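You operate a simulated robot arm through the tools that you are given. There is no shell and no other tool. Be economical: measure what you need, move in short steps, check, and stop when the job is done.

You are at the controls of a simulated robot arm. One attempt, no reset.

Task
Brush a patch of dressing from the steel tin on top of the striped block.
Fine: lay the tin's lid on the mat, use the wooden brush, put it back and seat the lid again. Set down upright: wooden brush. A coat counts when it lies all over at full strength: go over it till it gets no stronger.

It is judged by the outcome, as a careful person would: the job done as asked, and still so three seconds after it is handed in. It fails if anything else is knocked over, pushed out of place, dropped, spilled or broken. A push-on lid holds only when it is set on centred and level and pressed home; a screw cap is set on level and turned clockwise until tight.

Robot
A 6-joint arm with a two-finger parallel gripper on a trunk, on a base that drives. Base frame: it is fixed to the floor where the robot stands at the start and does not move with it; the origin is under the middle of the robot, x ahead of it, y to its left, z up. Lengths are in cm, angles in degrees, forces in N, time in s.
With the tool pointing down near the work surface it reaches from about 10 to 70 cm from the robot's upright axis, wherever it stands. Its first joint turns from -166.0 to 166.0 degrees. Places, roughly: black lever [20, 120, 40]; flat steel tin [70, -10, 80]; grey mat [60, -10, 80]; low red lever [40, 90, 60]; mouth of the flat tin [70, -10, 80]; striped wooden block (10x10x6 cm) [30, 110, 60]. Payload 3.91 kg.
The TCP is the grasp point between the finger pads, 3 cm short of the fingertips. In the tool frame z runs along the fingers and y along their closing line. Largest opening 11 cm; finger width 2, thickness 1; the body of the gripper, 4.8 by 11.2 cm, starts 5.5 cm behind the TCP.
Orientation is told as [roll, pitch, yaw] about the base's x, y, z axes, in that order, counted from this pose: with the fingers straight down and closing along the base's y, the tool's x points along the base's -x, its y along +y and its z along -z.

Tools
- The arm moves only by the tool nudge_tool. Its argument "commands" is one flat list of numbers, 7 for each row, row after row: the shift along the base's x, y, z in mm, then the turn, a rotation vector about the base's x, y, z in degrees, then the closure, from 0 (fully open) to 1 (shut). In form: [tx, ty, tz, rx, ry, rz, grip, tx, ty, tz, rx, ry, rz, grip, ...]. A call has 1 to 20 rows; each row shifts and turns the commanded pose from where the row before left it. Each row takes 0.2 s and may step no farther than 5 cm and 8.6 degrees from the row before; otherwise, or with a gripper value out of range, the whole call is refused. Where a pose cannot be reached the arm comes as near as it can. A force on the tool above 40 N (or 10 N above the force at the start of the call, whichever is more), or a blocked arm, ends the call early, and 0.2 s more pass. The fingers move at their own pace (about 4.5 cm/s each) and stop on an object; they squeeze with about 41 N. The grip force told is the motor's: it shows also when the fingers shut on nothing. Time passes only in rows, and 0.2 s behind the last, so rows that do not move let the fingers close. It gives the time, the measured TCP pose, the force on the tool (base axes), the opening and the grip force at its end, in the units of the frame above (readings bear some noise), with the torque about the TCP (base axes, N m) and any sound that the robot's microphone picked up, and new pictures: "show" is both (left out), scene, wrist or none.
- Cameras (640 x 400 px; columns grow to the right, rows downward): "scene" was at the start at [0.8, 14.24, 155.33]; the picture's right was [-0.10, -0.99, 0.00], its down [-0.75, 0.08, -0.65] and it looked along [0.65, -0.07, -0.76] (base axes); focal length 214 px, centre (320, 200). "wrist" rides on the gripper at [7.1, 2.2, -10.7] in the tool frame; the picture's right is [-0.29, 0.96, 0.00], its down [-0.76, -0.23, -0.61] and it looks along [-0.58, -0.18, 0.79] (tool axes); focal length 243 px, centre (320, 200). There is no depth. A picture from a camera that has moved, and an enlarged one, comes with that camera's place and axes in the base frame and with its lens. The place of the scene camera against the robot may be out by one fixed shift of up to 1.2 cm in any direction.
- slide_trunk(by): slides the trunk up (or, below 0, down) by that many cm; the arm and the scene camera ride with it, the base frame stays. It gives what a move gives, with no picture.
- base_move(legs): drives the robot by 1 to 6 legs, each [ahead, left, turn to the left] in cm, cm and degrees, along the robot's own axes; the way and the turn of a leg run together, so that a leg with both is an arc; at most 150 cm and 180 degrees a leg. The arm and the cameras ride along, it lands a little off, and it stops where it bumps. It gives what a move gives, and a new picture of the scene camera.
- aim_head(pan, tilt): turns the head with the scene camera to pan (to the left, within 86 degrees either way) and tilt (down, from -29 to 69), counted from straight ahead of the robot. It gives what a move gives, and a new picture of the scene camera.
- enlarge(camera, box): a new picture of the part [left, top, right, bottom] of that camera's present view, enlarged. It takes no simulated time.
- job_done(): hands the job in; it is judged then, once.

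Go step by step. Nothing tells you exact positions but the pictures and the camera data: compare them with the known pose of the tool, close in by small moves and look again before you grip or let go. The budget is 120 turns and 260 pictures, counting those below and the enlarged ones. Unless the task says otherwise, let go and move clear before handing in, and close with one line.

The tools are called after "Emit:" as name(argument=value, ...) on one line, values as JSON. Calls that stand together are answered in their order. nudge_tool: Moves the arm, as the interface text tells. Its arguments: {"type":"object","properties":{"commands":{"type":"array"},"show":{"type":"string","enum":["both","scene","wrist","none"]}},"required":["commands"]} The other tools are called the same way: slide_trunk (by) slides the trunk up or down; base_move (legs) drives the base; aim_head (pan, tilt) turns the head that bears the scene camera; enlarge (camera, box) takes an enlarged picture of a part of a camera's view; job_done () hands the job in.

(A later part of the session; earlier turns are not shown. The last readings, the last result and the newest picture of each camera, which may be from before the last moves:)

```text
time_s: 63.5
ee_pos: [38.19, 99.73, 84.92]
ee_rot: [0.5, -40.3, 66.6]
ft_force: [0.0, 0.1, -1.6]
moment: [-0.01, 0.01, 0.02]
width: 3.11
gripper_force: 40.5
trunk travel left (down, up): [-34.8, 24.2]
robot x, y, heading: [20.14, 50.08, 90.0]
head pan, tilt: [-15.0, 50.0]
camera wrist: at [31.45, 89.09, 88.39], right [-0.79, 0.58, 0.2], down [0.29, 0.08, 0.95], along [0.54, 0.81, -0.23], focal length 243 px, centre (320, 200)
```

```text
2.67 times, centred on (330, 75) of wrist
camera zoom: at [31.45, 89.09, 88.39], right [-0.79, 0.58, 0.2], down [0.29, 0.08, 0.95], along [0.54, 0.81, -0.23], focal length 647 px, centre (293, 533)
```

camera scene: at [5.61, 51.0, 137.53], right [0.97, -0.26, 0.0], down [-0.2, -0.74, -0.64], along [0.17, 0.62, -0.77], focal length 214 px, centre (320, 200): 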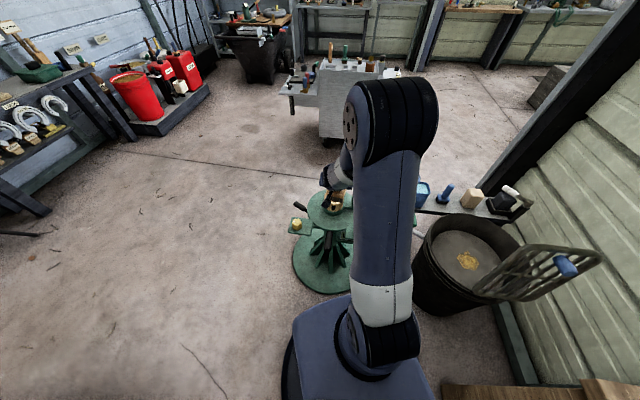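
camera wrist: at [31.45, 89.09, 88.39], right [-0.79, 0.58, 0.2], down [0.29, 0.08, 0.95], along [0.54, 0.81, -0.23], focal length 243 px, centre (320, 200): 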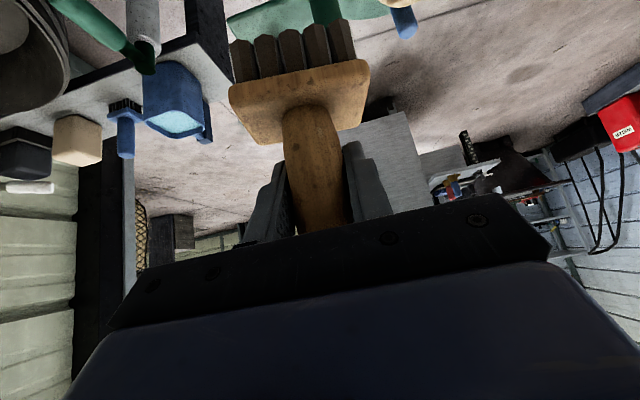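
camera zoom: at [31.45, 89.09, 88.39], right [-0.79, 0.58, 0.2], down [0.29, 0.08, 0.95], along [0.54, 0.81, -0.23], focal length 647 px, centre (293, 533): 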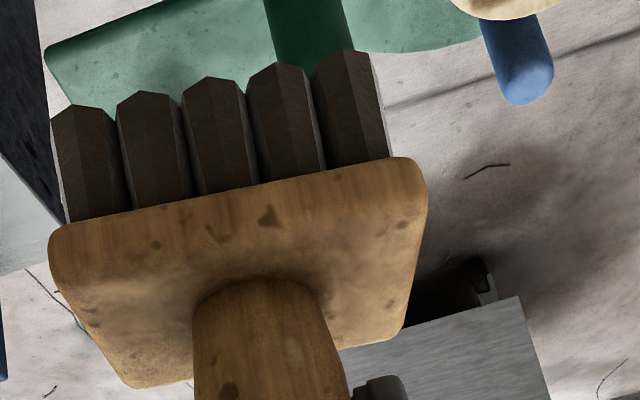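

The patch is covered in brown but not at full strength, so I go back for another pass.

Emit:
nudge_tool(commands=[-40, 10, 0, 0, 0, 0, 1, -40, 20, 0, 0, 0, 0, 1, -30, 20, 0, 0, 0, 0, 1, 15, 35, -20, 0, 0, 0, 1, 15, 35, -30, 0, 0, 0, 1, 0, 0, -40, 0, 0, 0, 1, 0, 0, -40, 0, 0, 0, 1, 0, 0, -10, 0, 0, 0, 1, 0, 0, 0, 0, 0, 0, 1], show="none")

Emit:
nudge_tool(commands=[4, 9.2, -1, 0, 0, 0, 1, 4, 9.2, 0, 0, 0, 0, 1, -4, -9.2, 0, 0, 0, 0, 1, -4, -9.2, 0, 0, 0, 0, 1, -4, -9.2, 0, 0, 0, 0, 1, -4, -9.2, 0, 0, 0, 0, 1, -10, 4, 0, 0, 0, 0, 1, 4, 9.2, 0, 0, 0, 0, 1, 4, 9.2, 0, 0, 0, 0, 1, 4, 9.2, 0, 0, 0, 0, 1, 4, 9.2, 0, 0, 0, 0, 1, 10, -4, 0, 0, 0, 0, 1, 10, -4, 0, 0, 0, 0, 1, -4, -9.2, 0, 0, 0, 0, 1, -4, -9.2, 0, 0, 0, 0, 1, -4, -9.2, 0, 0, 0, 0, 1, -4, -9.2, 0, 0, 0, 0, 1, -10, 4, 0, 0, 0, 0, 1, 4, 9.2, 0, 0, 0, 0, 1, 4, 9.2, 0, 0, 0, 0, 1], show="none")

Emit:
nudge_tool(commands=[0, 0, 30, 0, 0, 0, 1, 0, 0, 31, 0, 0, 0, 1, -15, -35, 20, 0, 0, 0, 1, -15, -35, 10, 0, 0, 0, 1, 30, -20, 20, 0, 0, 0, 1, 40, -20, 20, 0, 0, 0, 1, 40, -10, 10, 0, 0, 0, 1, 0, 0, 0, 0, 0, 0, 1], show="wrist")

Emit:
enlarge(camera="scene", box=[318, 184, 350, 204])

```text
time_s: 65.5
ee_pos: [29.68, 111.74, 70.59]
ee_rot: [0.5, -40.5, 66.6]
ft_force: [0.3, -1.6, 9.9]
moment: [-0.12, -0.49, -0.05]
width: 3.11
gripper_force: 41.9
trunk travel left (down, up): [-34.8, 24.2]
robot x, y, heading: [19.76, 50.08, 90.0]
head pan, tilt: [-15.0, 50.0]
```

```text
time_s: 69.7
ee_pos: [29.63, 111.55, 70.65]
ee_rot: [0.6, -40.3, 66.5]
ft_force: [-4.7, -8.6, 21.6]
moment: [-0.51, -0.09, -0.1]
width: 3.14
gripper_force: 40.6
trunk travel left (down, up): [-34.8, 24.2]
robot x, y, heading: [19.2, 49.44, 90.1]
head pan, tilt: [-15.0, 50.0]
```

```text
time_s: 71.5
ee_pos: [37.68, 99.76, 85.06]
ee_rot: [0.5, -40.3, 66.6]
ft_force: [1.0, -0.3, -2.4]
moment: [0.03, 0.0, -0.02]
width: 3.12
gripper_force: 41.7
trunk travel left (down, up): [-34.8, 24.2]
robot x, y, heading: [19.67, 49.58, 89.9]
head pan, tilt: [-15.0, 50.0]
camera wrist: at [31.02, 89.14, 88.51], right [-0.79, 0.58, 0.19], down [0.29, 0.08, 0.95], along [0.54, 0.81, -0.23], focal length 243 px, centre (320, 200)
```

wrist: 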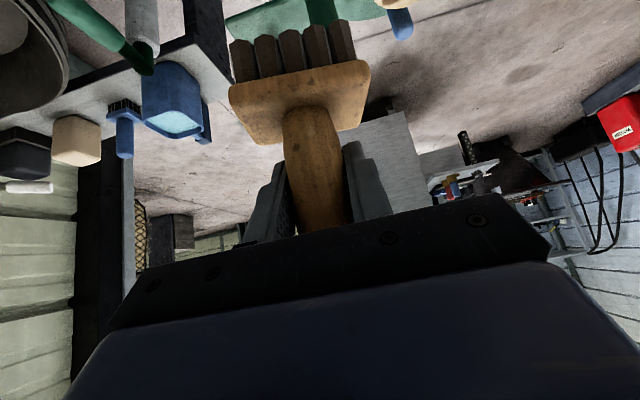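

```text
16.00 times, centred on (334, 194) of scene
camera zoom: at [5.63, 51.01, 137.54], right [0.97, -0.26, 0.0], down [-0.2, -0.74, -0.64], along [0.17, 0.62, -0.77], focal length 3432 px, centre (96, 296)
```

zoom: 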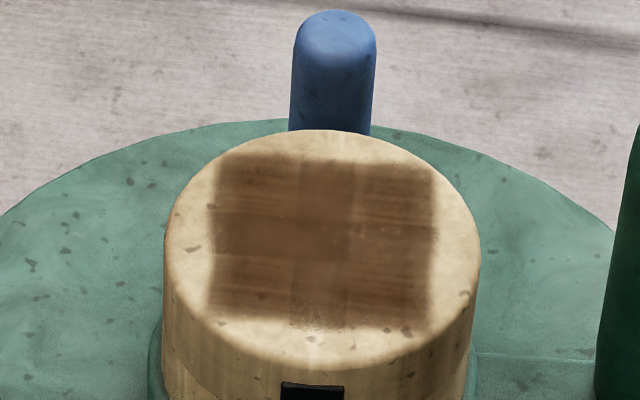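

Emit:
enlarge(camera="wrist", box=[210, 0, 450, 150])

Emit:
enlarge(camera="scene", box=[290, 170, 386, 230])

```text
2.67 times, centred on (330, 75) of wrist
camera zoom: at [31.02, 89.14, 88.51], right [-0.79, 0.58, 0.19], down [0.29, 0.08, 0.95], along [0.54, 0.81, -0.23], focal length 647 px, centre (293, 533)
```

zoom: 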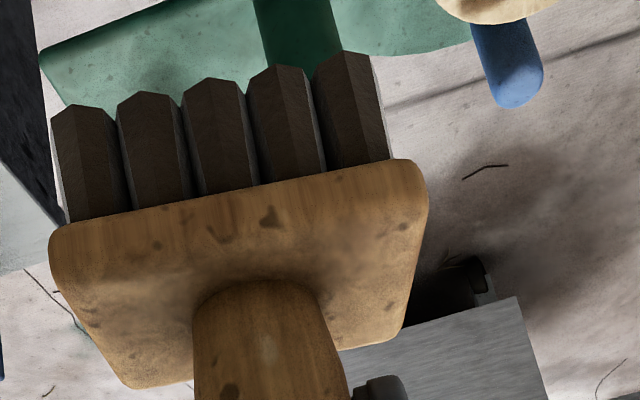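

```text
6.67 times, centred on (338, 200) of scene
camera zoom: at [5.63, 51.01, 137.54], right [0.97, -0.26, 0.0], down [-0.2, -0.74, -0.64], along [0.17, 0.62, -0.77], focal length 1430 px, centre (200, 200)
```

zoom: 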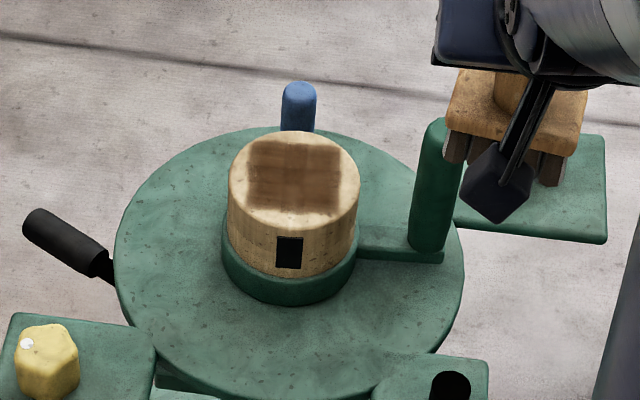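

Little changed, and the bristles are still dark. I make one more pass with cross strokes, then compare close up.

Emit:
nudge_tool(commands=[-40, 10, 0, 0, 0, 0, 1, -40, 20, 0, 0, 0, 0, 1, -30, 20, 0, 0, 0, 0, 1, 15, 35, -20, 0, 0, 0, 1, 15, 35, -30, 0, 0, 0, 1, 0, 0, -40, 0, 0, 0, 1, 0, 0, -40, 0, 0, 0, 1, 0, 0, -11, 0, 0, 0, 1, 0, 0, 0, 0, 0, 0, 1], show="none")

Emit:
nudge_tool(commands=[4, 9.2, 0, 0, 0, 0, 1, 4, 9.2, 0, 0, 0, 0, 1, 9, -4, 0, 0, 0, 0, 1, -9, 4, 0, 0, 0, 0, 1, -9, 4, 0, 0, 0, 0, 1, -4, -9.2, 0, 0, 0, 0, 1, 9, -4, 0, 0, 0, 0, 1, 9, -4, 0, 0, 0, 0, 1, -4, -9.2, 0, 0, 0, 0, 1, -9, 4, 0, 0, 0, 0, 1, -9, 4, 0, 0, 0, 0, 1, -4, -9.2, 0, 0, 0, 0, 1, 9, -4, 0, 0, 0, 0, 1, 9, -4, 0, 0, 0, 0, 1, -4, -9.2, 0, 0, 0, 0, 1, -9, 4, 0, 0, 0, 0, 1, -9, 4, 0, 0, 0, 0, 1, 9, -4, 0, 0, 0, 0, 1, 4, 9.2, 0, 0, 0, 0, 1, 4, 9.2, 0, 0, 0, 0, 1], show="none")

Emit:
nudge_tool(commands=[0, 0, 30, 0, 0, 0, 1, 0, 0, 31, 0, 0, 0, 1, -15, -35, 20, 0, 0, 0, 1, -15, -35, 10, 0, 0, 0, 1, 30, -20, 20, 0, 0, 0, 1, 40, -20, 20, 0, 0, 0, 1, 40, -20, 10, 0, 0, 0, 1, 20, -40, 10, 0, 0, 0, 1, 0, -40, 0, 0, 0, 0, 1, 0, 0, 0, 0, 0, 0, 1], show="wrist")

Emit:
enlarge(camera="scene", box=[318, 184, 350, 204])

Emit:
enlarge(camera="wrist", box=[320, 0, 440, 75])

```text
time_s: 73.5
ee_pos: [29.69, 112.06, 70.71]
ee_rot: [0.6, -40.3, 66.5]
ft_force: [-0.9, 1.2, -0.4]
moment: [0.01, -0.02, 0.01]
width: 3.12
gripper_force: 40.6
trunk travel left (down, up): [-34.8, 24.2]
robot x, y, heading: [20.06, 49.91, 89.9]
head pan, tilt: [-15.0, 50.0]
```

```text
time_s: 77.7
ee_pos: [29.85, 111.61, 70.6]
ee_rot: [0.4, -40.4, 66.6]
ft_force: [-5.5, -9.0, 24.1]
moment: [-0.4, -0.16, -0.05]
width: 3.12
gripper_force: 40.8
trunk travel left (down, up): [-34.8, 24.2]
robot x, y, heading: [19.6, 50.27, 90.0]
head pan, tilt: [-15.0, 50.0]
```

```text
time_s: 79.9
ee_pos: [39.98, 90.76, 85.74]
ee_rot: [0.6, -40.3, 66.5]
ft_force: [0.4, -1.1, -2.5]
moment: [-0.01, 0.0, 0.0]
width: 3.11
gripper_force: 41.3
trunk travel left (down, up): [-34.8, 24.2]
robot x, y, heading: [19.97, 49.88, 89.9]
head pan, tilt: [-15.0, 50.0]
camera wrist: at [33.31, 80.22, 89.27], right [-0.79, 0.58, 0.2], down [0.29, 0.08, 0.95], along [0.54, 0.81, -0.23], focal length 243 px, centre (320, 200)
```

wrist: 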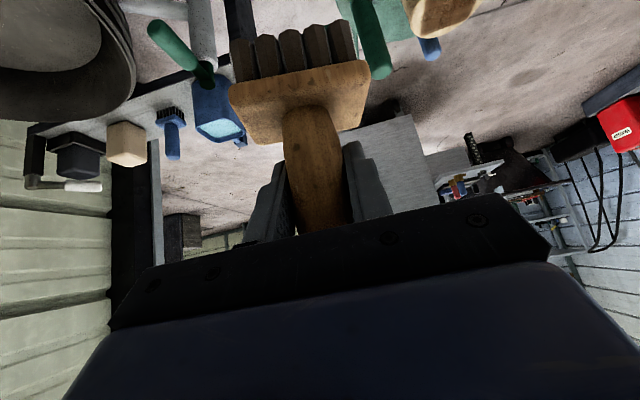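

```text
16.00 times, centred on (334, 194) of scene
camera zoom: at [5.61, 51.0, 137.53], right [0.97, -0.26, 0.0], down [-0.2, -0.74, -0.64], along [0.17, 0.62, -0.77], focal length 3432 px, centre (96, 296)
```

zoom: 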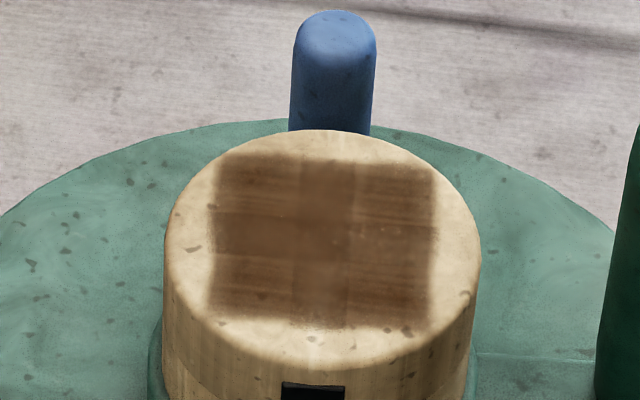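

```text
5.33 times, centred on (380, 38) of wrist
camera zoom: at [33.31, 80.22, 89.27], right [-0.79, 0.58, 0.2], down [0.29, 0.08, 0.95], along [0.54, 0.81, -0.23], focal length 1294 px, centre (0, 1067)
```

zoom: 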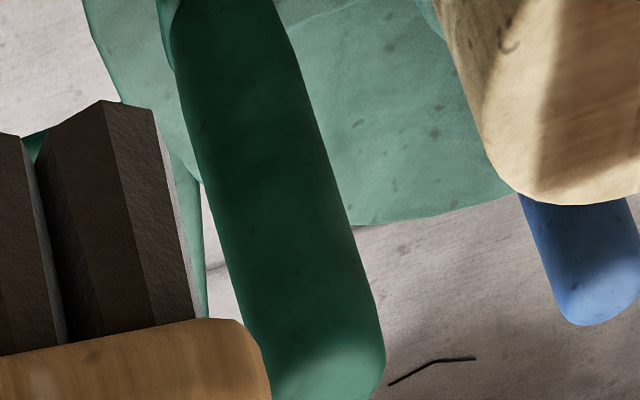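

There is no further change. I take the brush back to the bench now; dipping again will show by the bristle colour whether it had run dry.

Emit:
nudge_tool(commands=[-40, 3, 25, 0, 0, 0, 1, -40, 3, 25, 0, 0, 0, 1, -40, 3, 25, 0, 0, 0, 1, -40, 3, 25, 0, 0, 0, 1, -40, 3, 22, 0, 0, 0, 1, 0, 0, 0, 0, 0, 0, 1], show="none")

Emit:
base_move(legs=[[0, 26, 0], [0, 0, -90], [0, -50, 0], [18, 0, 0]])

Emit:
aim_head(pan=-10, tilt=55)

Emit:
enlarge(camera="scene", box=[230, 40, 470, 230])

```text
time_s: 81.3
ee_pos: [20.34, 92.54, 97.59]
ee_rot: [0.4, -40.3, 66.5]
ft_force: [0.2, 0.0, -3.6]
moment: [-0.01, -0.01, -0.02]
width: 3.12
gripper_force: 40.9
trunk travel left (down, up): [-34.8, 24.2]
robot x, y, heading: [19.64, 49.88, 89.9]
head pan, tilt: [-15.0, 50.0]
```

```text
time_s: 90.7
ee_pos: [56.21, -0.44, 97.72]
ee_rot: [0.5, -40.5, -22.1]
ft_force: [-0.9, 0.3, -2.1]
moment: [0.01, 0.0, 0.03]
width: 3.1
gripper_force: 40.7
trunk travel left (down, up): [-34.8, 24.2]
robot x, y, heading: [13.49, -0.51, 1.4]
head pan, tilt: [-15.0, 50.0]
camera scene: at [13.61, 12.32, 137.53], right [-0.24, -0.97, 0.0], down [-0.74, 0.18, -0.64], along [0.62, -0.15, -0.77], focal length 214 px, centre (320, 200)
```

scene: 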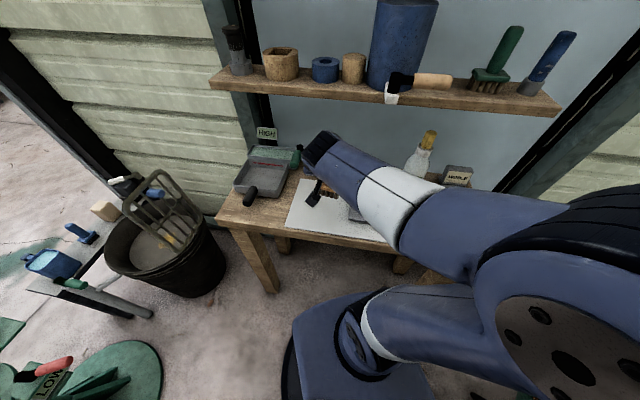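

```text
time_s: 91.3
ee_pos: [56.12, -0.32, 97.69]
ee_rot: [0.6, -40.2, -22.1]
ft_force: [-0.5, -0.7, -2.4]
moment: [0.02, 0.02, 0.02]
width: 3.1
gripper_force: 41.4
trunk travel left (down, up): [-34.8, 24.2]
robot x, y, heading: [13.24, -0.6, 1.6]
head pan, tilt: [-10.0, 55.0]
camera scene: at [13.27, 13.05, 136.88], right [-0.15, -0.99, 0.0], down [-0.81, 0.12, -0.57], along [0.57, -0.09, -0.82], focal length 214 px, centre (320, 200)
```

scene: 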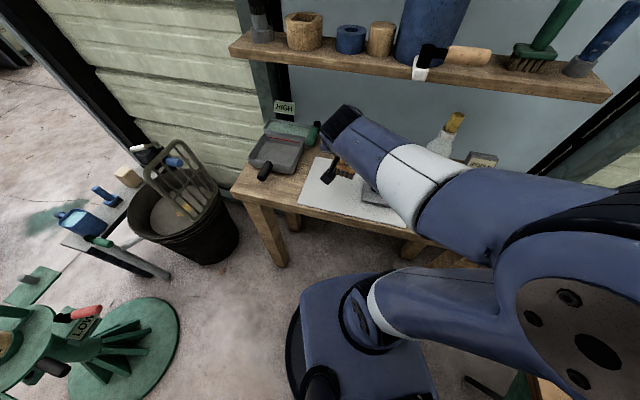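

```text
2.11 times, centred on (350, 135) of scene
camera zoom: at [13.27, 13.05, 136.88], right [-0.15, -0.99, 0.0], down [-0.81, 0.12, -0.57], along [0.57, -0.09, -0.82], focal length 452 px, centre (257, 337)
```

zoom: 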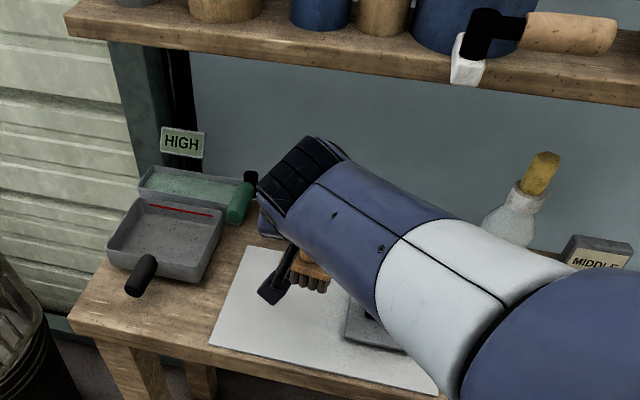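

The shelf item is still in place. I correct the small yaw error and carry the brush back to the tin.

Emit:
nudge_tool(commands=[0, 0, -19, 0, 0, -1.3, 1, 0, 0, -19, 0, 0, 0, 1, 38, -15.5, 0, 0, 0, 0, 1, 38, -15.5, 0, 0, 0, 0, 1, 38, -15.5, 0, 0, 0, 0, 1, 38, -15.5, 0, 0, 0, 0, 1, 38, -15.5, 0, 0, 0, 0, 1, 0, 0, 0, 0, 0, 0, 1], show="none")

Emit:
enlarge(camera="wrist", box=[150, 0, 430, 150])

```text
time_s: 93.1
ee_pos: [75.13, -7.95, 93.84]
ee_rot: [0.6, -40.3, -23.4]
ft_force: [0.6, 1.0, -2.2]
moment: [0.01, 0.01, 0.0]
width: 3.12
gripper_force: 41.0
trunk travel left (down, up): [-34.8, 24.2]
robot x, y, heading: [13.89, -0.93, 1.4]
head pan, tilt: [-10.0, 55.0]
```

```text
2.29 times, centred on (290, 75) of wrist
camera zoom: at [64.75, -1.29, 97.33], right [0.58, 0.79, 0.19], down [0.08, -0.29, 0.95], along [0.81, -0.54, -0.23], focal length 555 px, centre (389, 486)
```

zoom: 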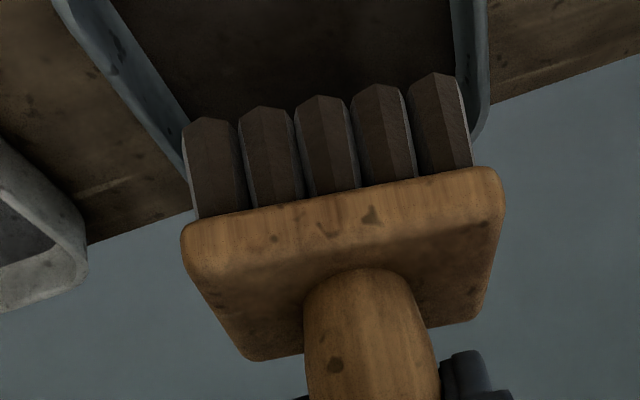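

Emit:
nudge_tool(commands=[0, 0, -20, 0, 0, 0, 1, 0, 0, -15, 0, 0, 0, 1, 0, 0, -5, 0, 0, 0, 1, 0, 0, -4, 0, 0, 0, 1, 0, 0, -4, 0, 0, 0, 1, 0, 0, 0, 0, 0, 0, 1], show="none")

Emit:
nudge_tool(commands=[0, 0, 13, 0, 0, 0, 1, 0, 0, 20, 0, 0, 0, 1, 0, 0, 15, 0, 0, 0, 1, 0, 0, 0, 0, 0, 0, 1, 0, 0, 0, 0, 0, 0, 1, 0, 0, 0, 0, 0, 0, 1], show="none")

Emit:
enlarge(camera="wrist", box=[150, 0, 430, 150])

```text
time_s: 94.5
ee_pos: [75.31, -8.05, 89.26]
ee_rot: [0.6, -40.4, -23.4]
ft_force: [-0.3, 1.3, 7.9]
moment: [-0.27, 0.03, -0.04]
width: 3.1
gripper_force: 41.3
trunk travel left (down, up): [-34.8, 24.2]
robot x, y, heading: [13.38, -0.65, 1.2]
head pan, tilt: [-10.0, 55.0]
```

```text
time_s: 95.9
ee_pos: [75.29, -8.08, 94.01]
ee_rot: [0.6, -40.3, -23.4]
ft_force: [0.4, 0.0, -2.7]
moment: [-0.01, 0.0, -0.01]
width: 3.14
gripper_force: 40.9
trunk travel left (down, up): [-34.8, 24.2]
robot x, y, heading: [13.41, -0.56, 1.2]
head pan, tilt: [-10.0, 55.0]
```

```text
2.29 times, centred on (290, 75) of wrist
camera zoom: at [64.82, -1.32, 97.5], right [0.58, 0.79, 0.19], down [0.08, -0.29, 0.95], along [0.81, -0.54, -0.23], focal length 555 px, centre (389, 486)
```

zoom: 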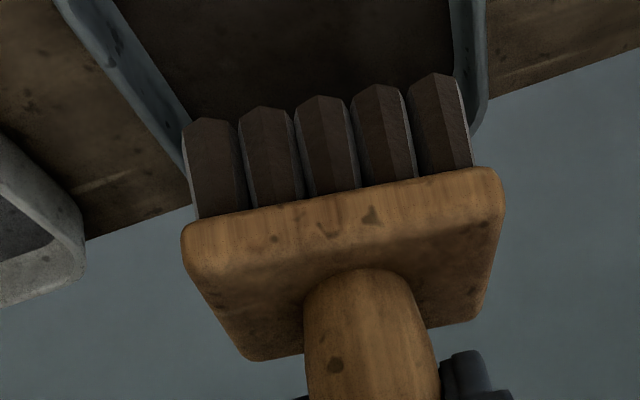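

The bristle colour is unchanged, so it was probably still loaded. With fresh dressing on it and budget left, I make one confirming pass on the block.

Emit:
nudge_tool(commands=[-38, 15.5, 0, 0, 0, 0, 1, -38, 15.5, 0, 0, 0, 0, 1, -38, 15.5, 0, 0, 0, 0, 1, -38, 15.5, 0, 0, 0, 0, 1, -38, 15.5, 0, 0, 0, 0, 1, 0, 0, 20, 0, 0, 0, 1, 0, 0, 20, 0, 0, 0, 1, 0, 0, 0, 0, 0, 0, 1], show="none")

Emit:
base_move(legs=[[-19, 0, -1.3], [0, 50, 0], [0, 0, 90], [0, -26, 0]])

Emit:
aim_head(pan=-15, tilt=50)

```text
time_s: 97.7
ee_pos: [56.18, -0.29, 98.23]
ee_rot: [0.6, -40.3, -23.3]
ft_force: [0.3, -0.7, -1.9]
moment: [0.0, -0.02, 0.01]
width: 3.09
gripper_force: 40.5
trunk travel left (down, up): [-34.8, 24.2]
robot x, y, heading: [13.28, -0.57, 1.2]
head pan, tilt: [-10.0, 55.0]
```

```text
time_s: 107.2
ee_pos: [19.44, 92.96, 98.05]
ee_rot: [0.4, -40.4, 66.2]
ft_force: [-0.4, -0.3, -2.0]
moment: [0.03, 0.0, 0.03]
width: 3.11
gripper_force: 41.0
trunk travel left (down, up): [-34.8, 24.2]
robot x, y, heading: [19.97, 50.3, 90.9]
head pan, tilt: [-10.0, 55.0]
camera scene: at [4.64, 50.76, 136.88], right [0.99, -0.16, 0.0], down [-0.13, -0.81, -0.57], along [0.09, 0.57, -0.82], focal length 214 px, centre (320, 200)
```

scene: 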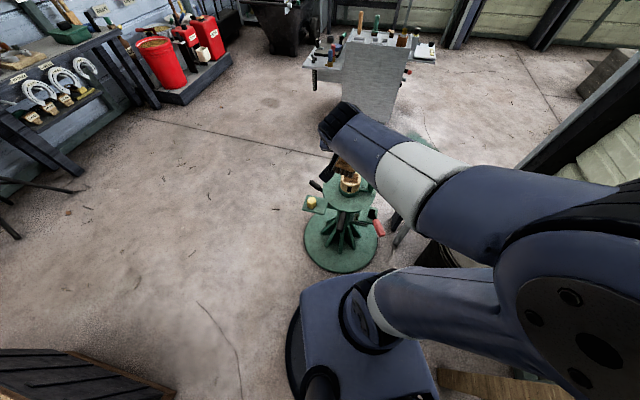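

```text
time_s: 107.9
ee_pos: [19.57, 93.03, 98.17]
ee_rot: [0.5, -40.3, 66.3]
ft_force: [-0.1, 0.3, -3.3]
moment: [-0.01, -0.04, -0.01]
width: 3.1
gripper_force: 40.9
trunk travel left (down, up): [-34.8, 24.2]
robot x, y, heading: [19.78, 49.96, 91.0]
head pan, tilt: [-15.0, 50.0]
camera scene: at [5.38, 51.11, 137.53], right [0.97, -0.24, 0.0], down [-0.19, -0.74, -0.64], along [0.16, 0.62, -0.77], focal length 214 px, centre (320, 200)
```

scene: 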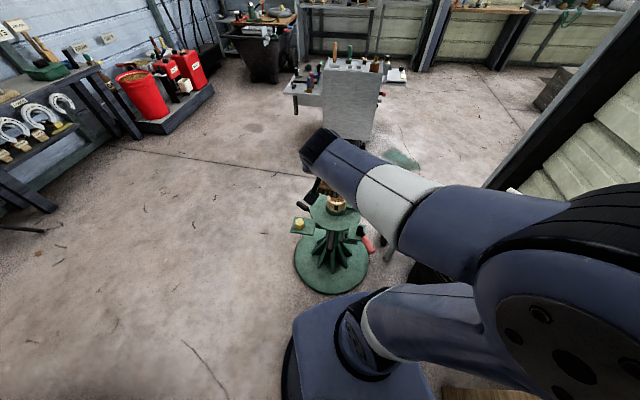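

Emit:
nudge_tool(commands=[20, 37.5, -20, 0, 0, 0, 1, 20, 37.5, -20, 0, 0, 0, 1, 20, 37.5, -20, 0, 0, 0, 1, 20, 37.5, -20, 0, 0, 0, 1, 22, 37.5, -20, 0, 0, 0, 1, 0, 0, -45, 0, 0, 0, 1, 0, 0, -45, 0, 0, 0, 1, 0, 0, -40, 0, 0, 0, 1, 0, 0, -30, 0, 0, 0, 1, 0, 0, -9, 0, 0, 0, 1, 0, 0, -4, 0, 0, 0, 1, 0, 0, 0, 0, 0, 0, 1], show="wrist")

```text
time_s: 110.5
ee_pos: [29.66, 111.64, 70.78]
ee_rot: [0.6, -40.3, 66.2]
ft_force: [0.1, -0.4, -2.5]
moment: [0.0, -0.02, 0.02]
width: 3.13
gripper_force: 40.9
trunk travel left (down, up): [-34.8, 24.2]
robot x, y, heading: [19.68, 50.23, 90.6]
head pan, tilt: [-15.0, 50.0]
camera wrist: at [22.88, 101.03, 74.35], right [-0.79, 0.58, 0.19], down [0.29, 0.08, 0.95], along [0.54, 0.81, -0.23], focal length 243 px, centre (320, 200)
```

wrist: 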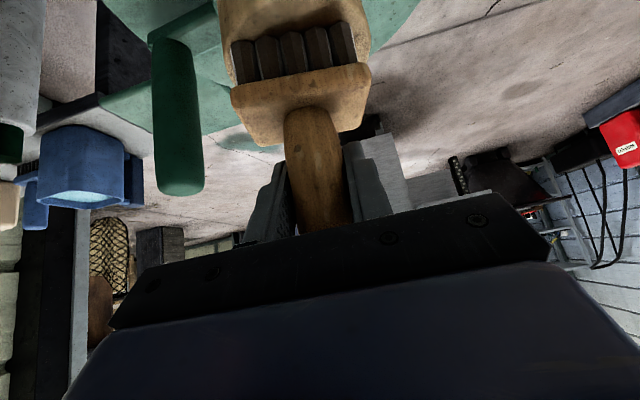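

Emit:
nudge_tool(commands=[0, 0, -3, 0, 0, 0, 1, 0, 0, -2, 0, 0, 0, 1, 4, 9.2, 0, 0, 0, 0, 1, 4, 9.2, 0, 0, 0, 0, 1, -4, -9.2, 0, 0, 0, 0, 1, -4, -9.2, 0, 0, 0, 0, 1, -4, -9.2, 0, 0, 0, 0, 1, -4, -9.2, 0, 0, 0, 0, 1, -10, 4, 0, 0, 0, 0, 1, 4, 9.2, 0, 0, 0, 0, 1, 4, 9.2, 0, 0, 0, 0, 1, 4, 9.2, 0, 0, 0, 0, 1, 4, 9.2, 0, 0, 0, 0, 1, 10, -4, 0, 0, 0, 0, 1, 10, -4, 0, 0, 0, 0, 1, -4, -9.2, 0, 0, 0, 0, 1, -4, -9.2, 0, 0, 0, 0, 1, -4, -9.2, 0, 0, 0, 0, 1, -4, -9.2, 0, 0, 0, 0, 1], show="none")

Emit:
nudge_tool(commands=[-10, 4, 0, 0, 0, 0, 1, 4, 9.2, 0, 0, 0, 0, 1, 4, 9.2, 0, 0, 0, 0, 1, 4, 9.2, 0, 0, 0, 0, 1, 4, 9.2, 0, 0, 0, 0, 1, -10, 4, 0, 0, 0, 0, 1, 10, -4, 0, 0, 0, 0, 1, 10, -4, 0, 0, 0, 0, 1, -4, -9.2, 0, 0, 0, 0, 1, -4, -9.2, 0, 0, 0, 0, 1, -10, 4, 0, 0, 0, 0, 1, -10, 4, 0, 0, 0, 0, 1, -4, -9.2, 0, 0, 0, 0, 1, 10, -4, 0, 0, 0, 0, 1, 10, -4, 0, 0, 0, 0, 1, -4, -9.2, 0, 0, 0, 0, 1, -10, 4, 0, 0, 0, 0, 1, 4, 9.2, 0, 0, 0, 0, 1, 4, 9.2, 0, 0, 0, 0, 1], show="none")

Emit:
nudge_tool(commands=[0, 0, 30, 0, 0, 0, 1, 0, 0, 35, 0, 0, 0, 1, -15, -35, 20, 0, 0, 0, 1, -15, -35, 10, 0, 0, 0, 1, 30, -20, 20, 0, 0, 0, 1, 40, -20, 20, 0, 0, 0, 1, 40, -10, 10, 0, 0, 0, 1, 0, 0, 0, 0, 0, 0, 1], show="none")

Emit:
enlarge(camera="scene", box=[318, 184, 350, 204])

Emit:
enlarge(camera="scene", box=[290, 170, 386, 230])

```text
time_s: 114.5
ee_pos: [30.02, 109.63, 70.46]
ee_rot: [0.6, -40.6, 66.1]
ft_force: [4.8, 8.9, 23.0]
moment: [0.72, -0.76, 0.12]
width: 3.14
gripper_force: 40.8
trunk travel left (down, up): [-34.8, 24.2]
robot x, y, heading: [19.82, 50.06, 90.8]
head pan, tilt: [-15.0, 50.0]
```

```text
time_s: 118.5
ee_pos: [29.52, 111.32, 70.4]
ee_rot: [0.6, -40.3, 66.3]
ft_force: [-3.3, -9.3, 23.9]
moment: [-0.48, -0.07, -0.09]
width: 3.1
gripper_force: 41.1
trunk travel left (down, up): [-34.8, 24.2]
robot x, y, heading: [20.05, 50.18, 91.1]
head pan, tilt: [-15.0, 50.0]
```

```text
time_s: 120.3
ee_pos: [37.33, 99.4, 84.95]
ee_rot: [0.6, -40.3, 66.0]
ft_force: [-1.1, -0.2, -2.7]
moment: [0.02, 0.0, -0.02]
width: 3.1
gripper_force: 40.8
trunk travel left (down, up): [-34.8, 24.2]
robot x, y, heading: [19.79, 50.25, 91.0]
head pan, tilt: [-15.0, 50.0]
```

```text
16.00 times, centred on (334, 194) of scene
camera zoom: at [5.41, 51.11, 137.54], right [0.97, -0.24, 0.0], down [-0.19, -0.74, -0.64], along [0.16, 0.62, -0.77], focal length 3432 px, centre (96, 296)
```

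zoom: 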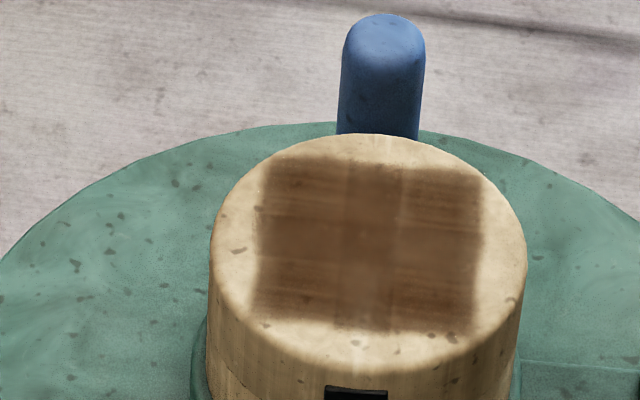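

```text
6.67 times, centred on (338, 200) of scene
camera zoom: at [5.41, 51.11, 137.54], right [0.97, -0.24, 0.0], down [-0.19, -0.74, -0.64], along [0.16, 0.62, -0.77], focal length 1430 px, centre (200, 200)
```

zoom: 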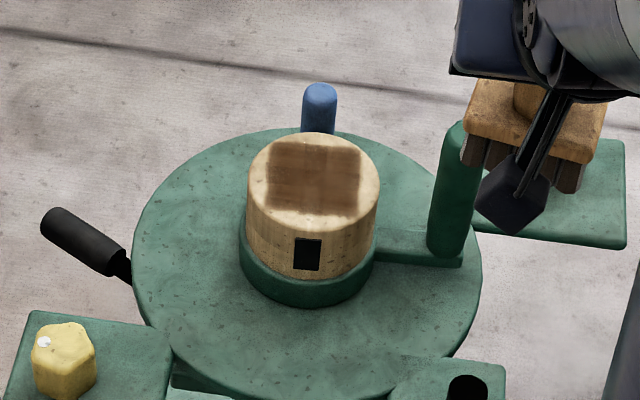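

It looks slightly darker than before, so I brush one more round and compare from the same view.

Emit:
nudge_tool(commands=[-40, 10, 0, 0, 0, 0, 1, -40, 20, 0, 0, 0, 0, 1, -30, 20, 0, 0, 0, 0, 1, 16, 37, -20, 0, 0, 0, 1, 16, 37, -28, 0, 0, 0, 1, 0, 0, -40, 0, 0, 0, 1, 0, 0, -40, 0, 0, 0, 1, 0, 0, -17, 0, 0, 0, 1, 0, 0, 0, 0, 0, 0, 1], show="none")

Emit:
nudge_tool(commands=[4, 9.2, 0, 0, 0, 0, 1, 4, 9.2, 0, 0, 0, 0, 1, -4, -9.2, 0, 0, 0, 0, 1, -4, -9.2, 0, 0, 0, 0, 1, -4, -9.2, 0, 0, 0, 0, 1, -4, -9.2, 0, 0, 0, 0, 1, -10, 4, 0, 0, 0, 0, 1, 4, 9.2, 0, 0, 0, 0, 1, 4, 9.2, 0, 0, 0, 0, 1, 4, 9.2, 0, 0, 0, 0, 1, 4, 9.2, 0, 0, 0, 0, 1, 10, -4, 0, 0, 0, 0, 1, 10, -4, 0, 0, 0, 0, 1, -4, -9.2, 0, 0, 0, 0, 1, -4, -9.2, 0, 0, 0, 0, 1, -4, -9.2, 0, 0, 0, 0, 1, -4, -9.2, 0, 0, 0, 0, 1, -10, 4, 0, 0, 0, 0, 1, 4, 9.2, 0, 0, 0, 0, 1, 4, 9.2, 0, 0, 0, 0, 1], show="none")

Emit:
nudge_tool(commands=[0, 0, 30, 0, 0, 0, 1, 0, 0, 35, 0, 0, 0, 1, -15, -35, 20, 0, 0, 0, 1, -15, -35, 10, 0, 0, 0, 1, 30, -20, 20, 0, 0, 0, 1, 40, -20, 20, 0, 0, 0, 1, 40, -10, 10, 0, 0, 0, 1, 0, 0, 0, 0, 0, 0, 1], show="wrist")

Emit:
enlarge(camera="scene", box=[318, 184, 350, 204])

```text
time_s: 122.3
ee_pos: [30.1, 112.12, 70.43]
ee_rot: [0.5, -40.6, 66.2]
ft_force: [-0.8, 0.2, 6.1]
moment: [-0.04, -0.39, -0.03]
width: 3.11
gripper_force: 41.4
trunk travel left (down, up): [-34.8, 24.2]
robot x, y, heading: [19.63, 49.95, 91.0]
head pan, tilt: [-15.0, 50.0]
```

```text
time_s: 126.5
ee_pos: [30.09, 112.19, 70.51]
ee_rot: [0.7, -40.4, 66.2]
ft_force: [-0.7, -1.1, 4.8]
moment: [-0.15, -0.23, -0.08]
width: 3.12
gripper_force: 41.3
trunk travel left (down, up): [-34.8, 24.2]
robot x, y, heading: [19.81, 50.06, 91.1]
head pan, tilt: [-15.0, 50.0]
```

```text
time_s: 128.3
ee_pos: [38.05, 100.21, 84.82]
ee_rot: [0.5, -40.2, 66.2]
ft_force: [-0.4, -0.4, -2.7]
moment: [0.0, -0.02, 0.01]
width: 3.12
gripper_force: 41.7
trunk travel left (down, up): [-34.8, 24.2]
robot x, y, heading: [19.68, 50.0, 91.4]
head pan, tilt: [-15.0, 50.0]
camera wrist: at [31.23, 89.55, 88.21], right [-0.79, 0.58, 0.19], down [0.29, 0.08, 0.95], along [0.54, 0.81, -0.23], focal length 243 px, centre (320, 200)
```

wrist: 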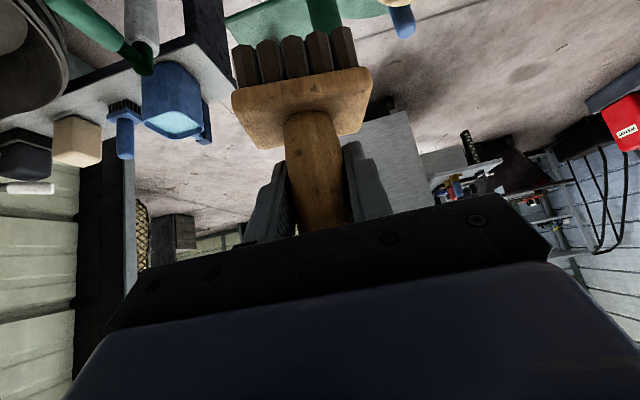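

```text
16.00 times, centred on (334, 194) of scene
camera zoom: at [5.41, 51.11, 137.54], right [0.97, -0.24, 0.0], down [-0.19, -0.74, -0.64], along [0.16, 0.62, -0.77], focal length 3432 px, centre (96, 296)
```

zoom: 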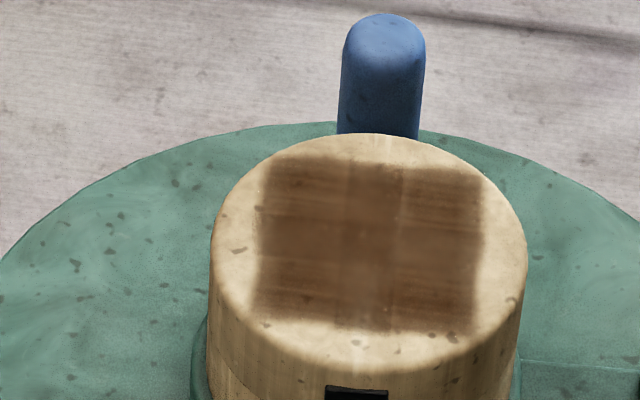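

No change any more, so the coat is at full strength. I drive back to the bench to put the brush away.

Emit:
nudge_tool(commands=[-36, -15, 26, 0, 0, 0, 1, -36, -15, 26, 0, 0, 0, 1, -36, -15, 26, 0, 0, 0, 1, -36, -15, 26, 0, 0, 0, 1, -36, -15, 26, 0, 0, 0, 1, 0, 0, 0, 0, 0, 0, 1], show="none")

Emit:
base_move(legs=[[0, 26, 0], [0, 0, -91], [0, -50, 0], [17, 0, 0]])

Emit:
aim_head(pan=-10, tilt=55)

```text
time_s: 129.7
ee_pos: [20.03, 92.61, 97.73]
ee_rot: [0.4, -40.3, 66.1]
ft_force: [-0.1, 0.8, -3.0]
moment: [-0.03, 0.01, 0.01]
width: 3.13
gripper_force: 40.9
trunk travel left (down, up): [-34.8, 24.2]
robot x, y, heading: [19.92, 49.76, 91.1]
head pan, tilt: [-15.0, 50.0]
```

```text
time_s: 139.0
ee_pos: [50.98, -3.29, 97.7]
ee_rot: [0.4, -40.4, -27.4]
ft_force: [-0.4, -0.7, -2.1]
moment: [0.0, -0.01, -0.01]
width: 3.07
gripper_force: 40.9
trunk travel left (down, up): [-34.8, 24.2]
robot x, y, heading: [8.71, -0.02, -2.6]
head pan, tilt: [-15.0, 50.0]
camera scene: at [9.76, 12.79, 137.53], right [-0.31, -0.95, 0.0], down [-0.73, 0.23, -0.64], along [0.61, -0.2, -0.77], focal length 214 px, centre (320, 200)
```

scene: 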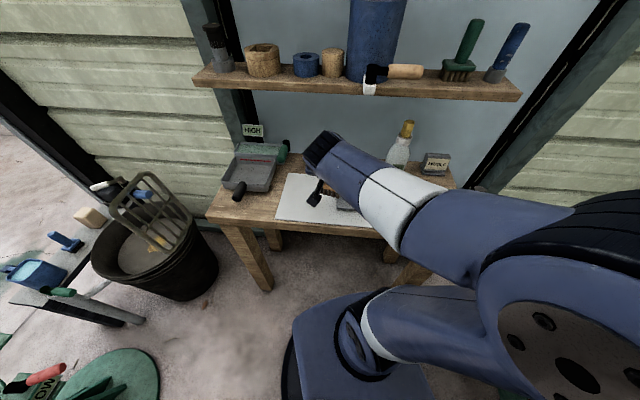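

```text
time_s: 139.7
ee_pos: [51.05, -3.43, 97.79]
ee_rot: [0.5, -40.3, -27.5]
ft_force: [-0.5, 0.3, -2.0]
moment: [0.01, -0.01, -0.04]
width: 3.12
gripper_force: 41.5
trunk travel left (down, up): [-34.8, 24.2]
robot x, y, heading: [8.45, -0.01, -2.8]
head pan, tilt: [-10.0, 55.0]
camera scene: at [9.48, 13.54, 136.88], right [-0.22, -0.98, 0.0], down [-0.8, 0.18, -0.57], along [0.56, -0.13, -0.82], focal length 214 px, centre (320, 200)
```

scene: 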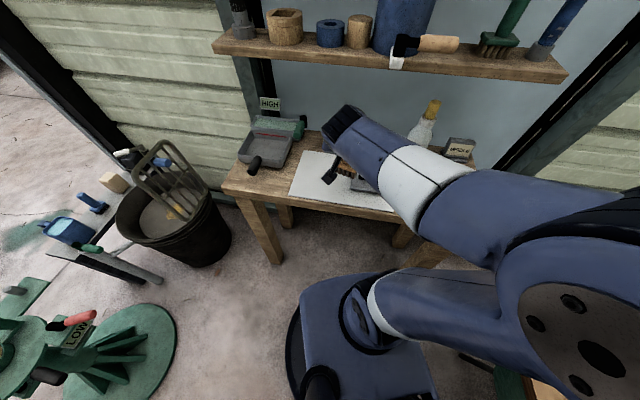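

It landed slightly short and turned, so I correct the base.

Emit:
base_move(legs=[[3.4, 0, 2.7]])

```text
time_s: 140.5
ee_pos: [54.63, -1.41, 97.67]
ee_rot: [0.6, -40.3, -24.9]
ft_force: [0.2, 0.6, -2.9]
moment: [0.04, -0.01, 0.01]
width: 3.12
gripper_force: 41.0
trunk travel left (down, up): [-34.8, 24.2]
robot x, y, heading: [11.92, -0.02, -0.1]
head pan, tilt: [-10.0, 55.0]
camera scene: at [12.24, 13.53, 136.88], right [-0.18, -0.98, 0.0], down [-0.81, 0.14, -0.57], along [0.56, -0.1, -0.82], focal length 214 px, centre (320, 200)
```

scene: 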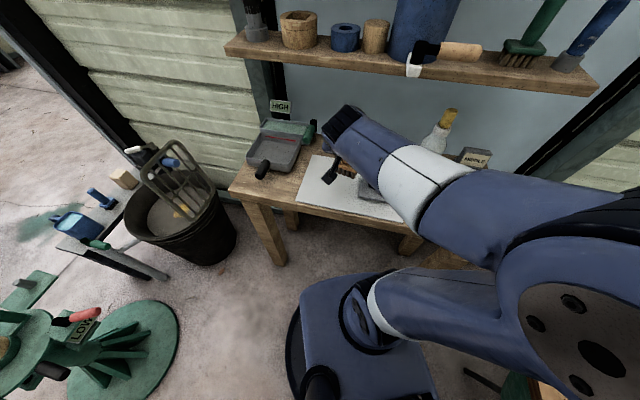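

Now I bring the brush above its old spot (56.8, 5.1), fix the yaw, and lower it to just above the mat.

Emit:
nudge_tool(commands=[11, 33, 0, 0, 0, 1.4, 1, 11, 32, -20, 0, 0, 0, 1, 0, 0, -30, 0, 0, 0, 1, 0, 0, -25, 0, 0, 0, 1, 0, 0, 0, 0, 0, 0, 1])

```text
time_s: 141.7
ee_pos: [56.69, 5.15, 90.16]
ee_rot: [0.5, -40.3, -23.5]
ft_force: [0.5, 1.0, -2.9]
moment: [-0.01, 0.03, 0.0]
width: 3.13
gripper_force: 40.8
trunk travel left (down, up): [-34.8, 24.2]
robot x, y, heading: [11.99, -0.19, 0.0]
head pan, tilt: [-10.0, 55.0]
camera scene: at [12.26, 13.53, 136.88], right [-0.18, -0.98, 0.0], down [-0.81, 0.14, -0.57], along [0.56, -0.1, -0.82], focal length 214 px, centre (320, 200)
camera wrist: at [46.27, 11.72, 93.73], right [0.58, 0.79, 0.19], down [0.08, -0.29, 0.95], along [0.81, -0.54, -0.23], focal length 243 px, centre (320, 200)
```

scene: 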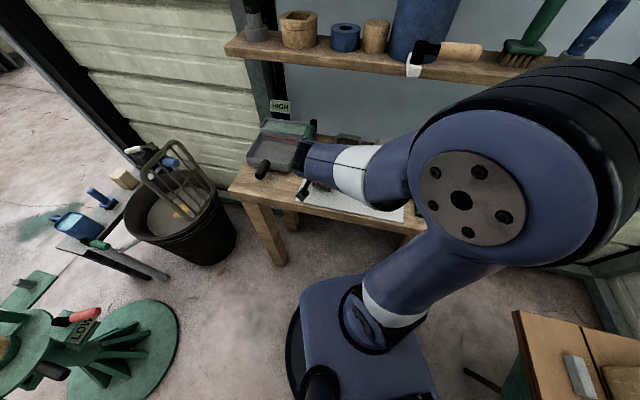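
wrist: 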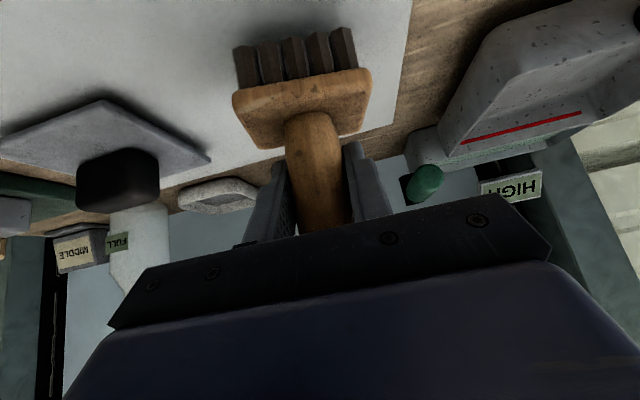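

Emit:
nudge_tool(commands=[0, 0, -8, 0, 0, 0, 1, 0, 0, -5, 0, 0, 0, 1, 0, 0, -3, 0, 0, 0, 1, 0, 0, -2, 0, 0, 0, 1, 0, 0, 0, 0, 0, 0, 1], show="wrist")

```text
time_s: 142.9
ee_pos: [56.7, 5.1, 88.35]
ee_rot: [0.5, -40.3, -23.4]
ft_force: [0.4, 0.2, -1.5]
moment: [-0.01, -0.03, -0.01]
width: 3.12
gripper_force: 41.3
trunk travel left (down, up): [-34.8, 24.2]
robot x, y, heading: [11.7, -0.51, 0.2]
head pan, tilt: [-10.0, 55.0]
camera wrist: at [46.29, 11.81, 92.03], right [0.58, 0.79, 0.19], down [0.08, -0.29, 0.95], along [0.81, -0.54, -0.23], focal length 243 px, centre (320, 200)
```

wrist: 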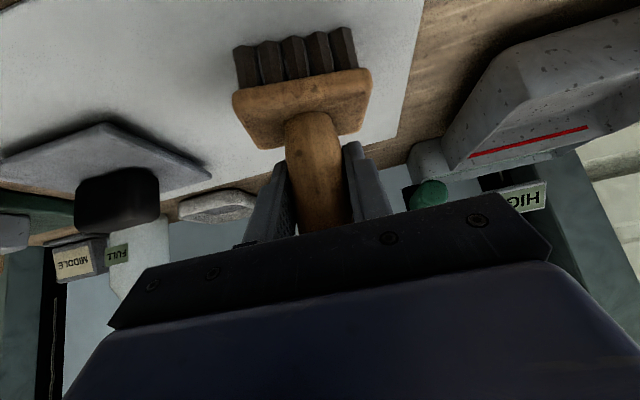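

Emit:
nudge_tool(commands=[0, 0, -2, 0, 0, 0, 1, 0, 0, -2, 0, 0, 0, 1, 0, 0, -2, 0, 0, 0, 1, 0, 0, 0, 0, 0, 0, 1], show="none")

```text
time_s: 143.8
ee_pos: [56.98, 5.09, 88.35]
ee_rot: [0.9, -40.9, -23.5]
ft_force: [-1.2, -0.4, 16.7]
moment: [-0.66, 0.3, -0.11]
width: 3.14
gripper_force: 40.7
trunk travel left (down, up): [-34.8, 24.2]
robot x, y, heading: [12.24, -0.03, -0.3]
head pan, tilt: [-10.0, 55.0]
stopped in row 4: the force on the tool passed its limit (the readings are from after the stop); the commanded pose is now the measured one
```

The brush stands on the mat. I open the fingers.

Emit:
nudge_tool(commands=[0, 0, 0, 0, 0, 0, 0.75, 0, 0, 0, 0, 0, 0, 0.6, 0, 0, 0, 0, 0, 0, 0.3, 0, 0, 0, 0, 0, 0, 0, 0, 0, 0, 0, 0, 0, 0, 0, 0, 0, 0, 0, 0, 0], show="wrist")

```text
time_s: 145.2
ee_pos: [56.92, 5.14, 88.13]
ee_rot: [0.7, -40.7, -23.4]
ft_force: [-0.3, 0.2, 1.0]
moment: [-0.01, 0.0, 0.02]
width: 10.98
gripper_force: 0.1
trunk travel left (down, up): [-34.8, 24.2]
robot x, y, heading: [12.15, -0.11, -0.0]
head pan, tilt: [-10.0, 55.0]
camera wrist: at [46.47, 11.84, 91.61], right [0.58, 0.79, 0.2], down [0.07, -0.29, 0.95], along [0.81, -0.54, -0.22], focal length 243 px, centre (320, 200)
```

wrist: 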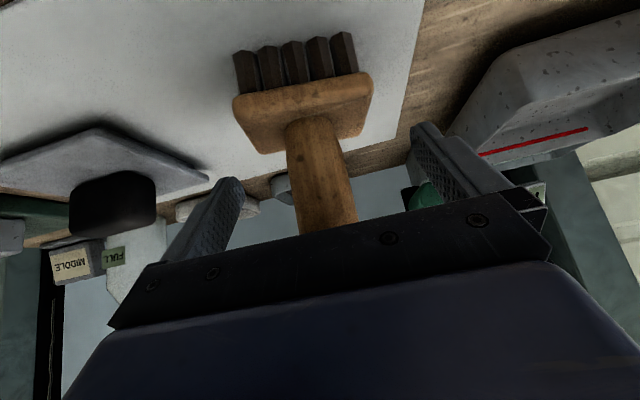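

The brush stands upright. I withdraw along the tool axis, then go over to the lid.

Emit:
nudge_tool(commands=[-18, 7.5, 23, 0, 0, 0, 0, -18, 7.5, 23, 0, 0, 0, 0, 0, 0, 45, 0, 0, 0, 0, -12, -40, 0, 0, 0, 0, 0.1, -12, -42, 0, 0, 0, 0, 0.1, -12, -42, 0, 0, 0, 0, 0.1, -14, -42, 0, 0, 0, 0, 0.1, -6, 0, -35, 0, 0, 0, 0.1, 0, 0, 0, 0, 0, 0, 0.1])

```text
time_s: 147.2
ee_pos: [47.66, -9.86, 93.64]
ee_rot: [0.7, -40.7, -23.4]
ft_force: [-0.3, 0.4, 0.8]
moment: [0.02, -0.01, 0.0]
width: 9.93
gripper_force: 0.0
trunk travel left (down, up): [-34.8, 24.2]
robot x, y, heading: [11.84, 0.0, -0.3]
head pan, tilt: [-10.0, 55.0]
camera scene: at [12.23, 13.53, 136.88], right [-0.18, -0.98, 0.0], down [-0.81, 0.14, -0.57], along [0.56, -0.1, -0.82], focal length 214 px, centre (320, 200)
camera wrist: at [37.25, -3.16, 97.06], right [0.58, 0.79, 0.2], down [0.07, -0.29, 0.95], along [0.81, -0.54, -0.22], focal length 243 px, centre (320, 200)
```

scene: 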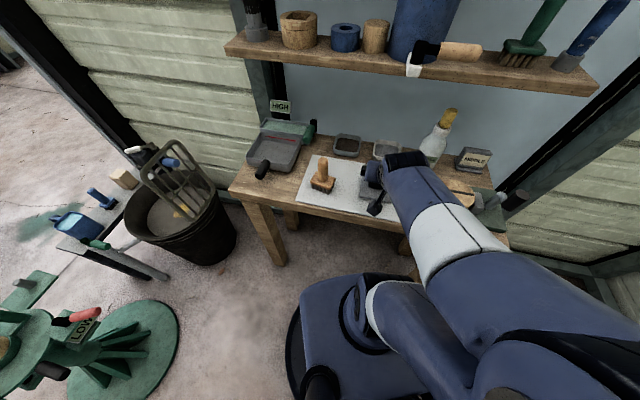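
wrist: 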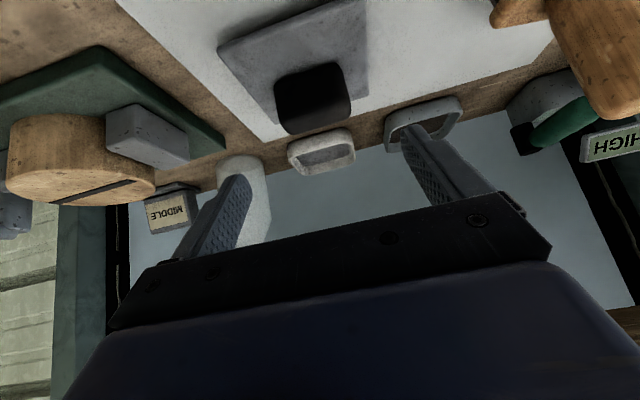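

Emit:
nudge_tool(commands=[16, -7, -26, 0.15, 0.37, 0, 0.1, 16, -7, -26, 0, 0, 0, 0.1, 15.5, -6.7, -26, 0, 0, 0, 0.1, 0, 0, 0, 0, 0, 0, 0.1], show="wrist")

```text
time_s: 148.2
ee_pos: [52.62, -11.98, 85.98]
ee_rot: [0.7, -40.2, -23.4]
ft_force: [0.0, 0.6, 0.3]
moment: [-0.02, -0.04, 0.02]
width: 9.91
gripper_force: 0.0
trunk travel left (down, up): [-34.8, 24.2]
robot x, y, heading: [12.13, -0.69, -0.0]
head pan, tilt: [-10.0, 55.0]
camera wrist: at [42.24, -5.3, 89.55], right [0.58, 0.79, 0.2], down [0.08, -0.29, 0.95], along [0.81, -0.53, -0.23], focal length 243 px, centre (320, 200)
```

wrist: 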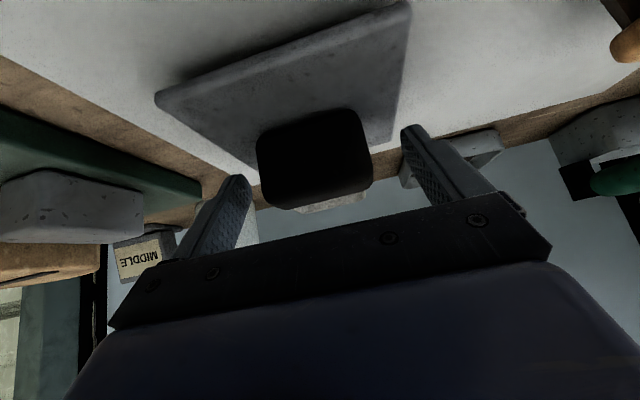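

Emit:
nudge_tool(commands=[-2, 0.5, -5, 0, 0, 0, 0.1, 0, 0, 0, 0, 0, 0, 0.1, 0, 0, 0, 0, 0, 0, 0.5, 0, 0, 0, 0, 0, 0, 0.8, 0, 0, 0, 0, 0, 0, 1, 0, 0, 0, 0, 0, 0, 1, 0, 0, 0, 0, 0, 0, 1], show="wrist")

```text
time_s: 149.8
ee_pos: [52.44, -12.0, 85.57]
ee_rot: [0.7, -40.2, -23.4]
ft_force: [0.3, 0.1, 0.7]
moment: [-0.07, 0.01, 0.0]
width: 5.91
gripper_force: 41.0
trunk travel left (down, up): [-34.8, 24.2]
robot x, y, heading: [12.03, -0.22, -0.1]
head pan, tilt: [-10.0, 55.0]
camera wrist: at [41.94, -5.32, 89.1], right [0.58, 0.79, 0.2], down [0.08, -0.29, 0.95], along [0.81, -0.53, -0.23], focal length 243 px, centre (320, 200)
```

wrist: 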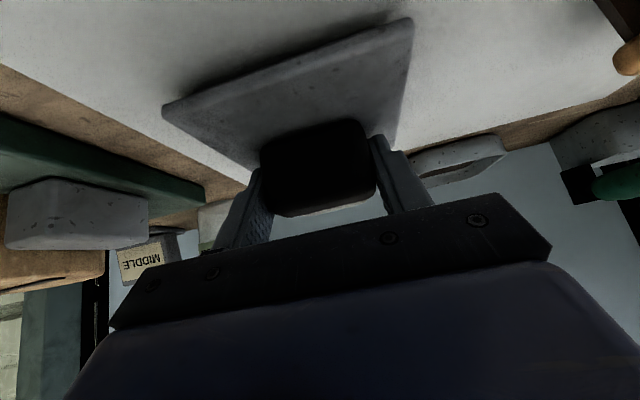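

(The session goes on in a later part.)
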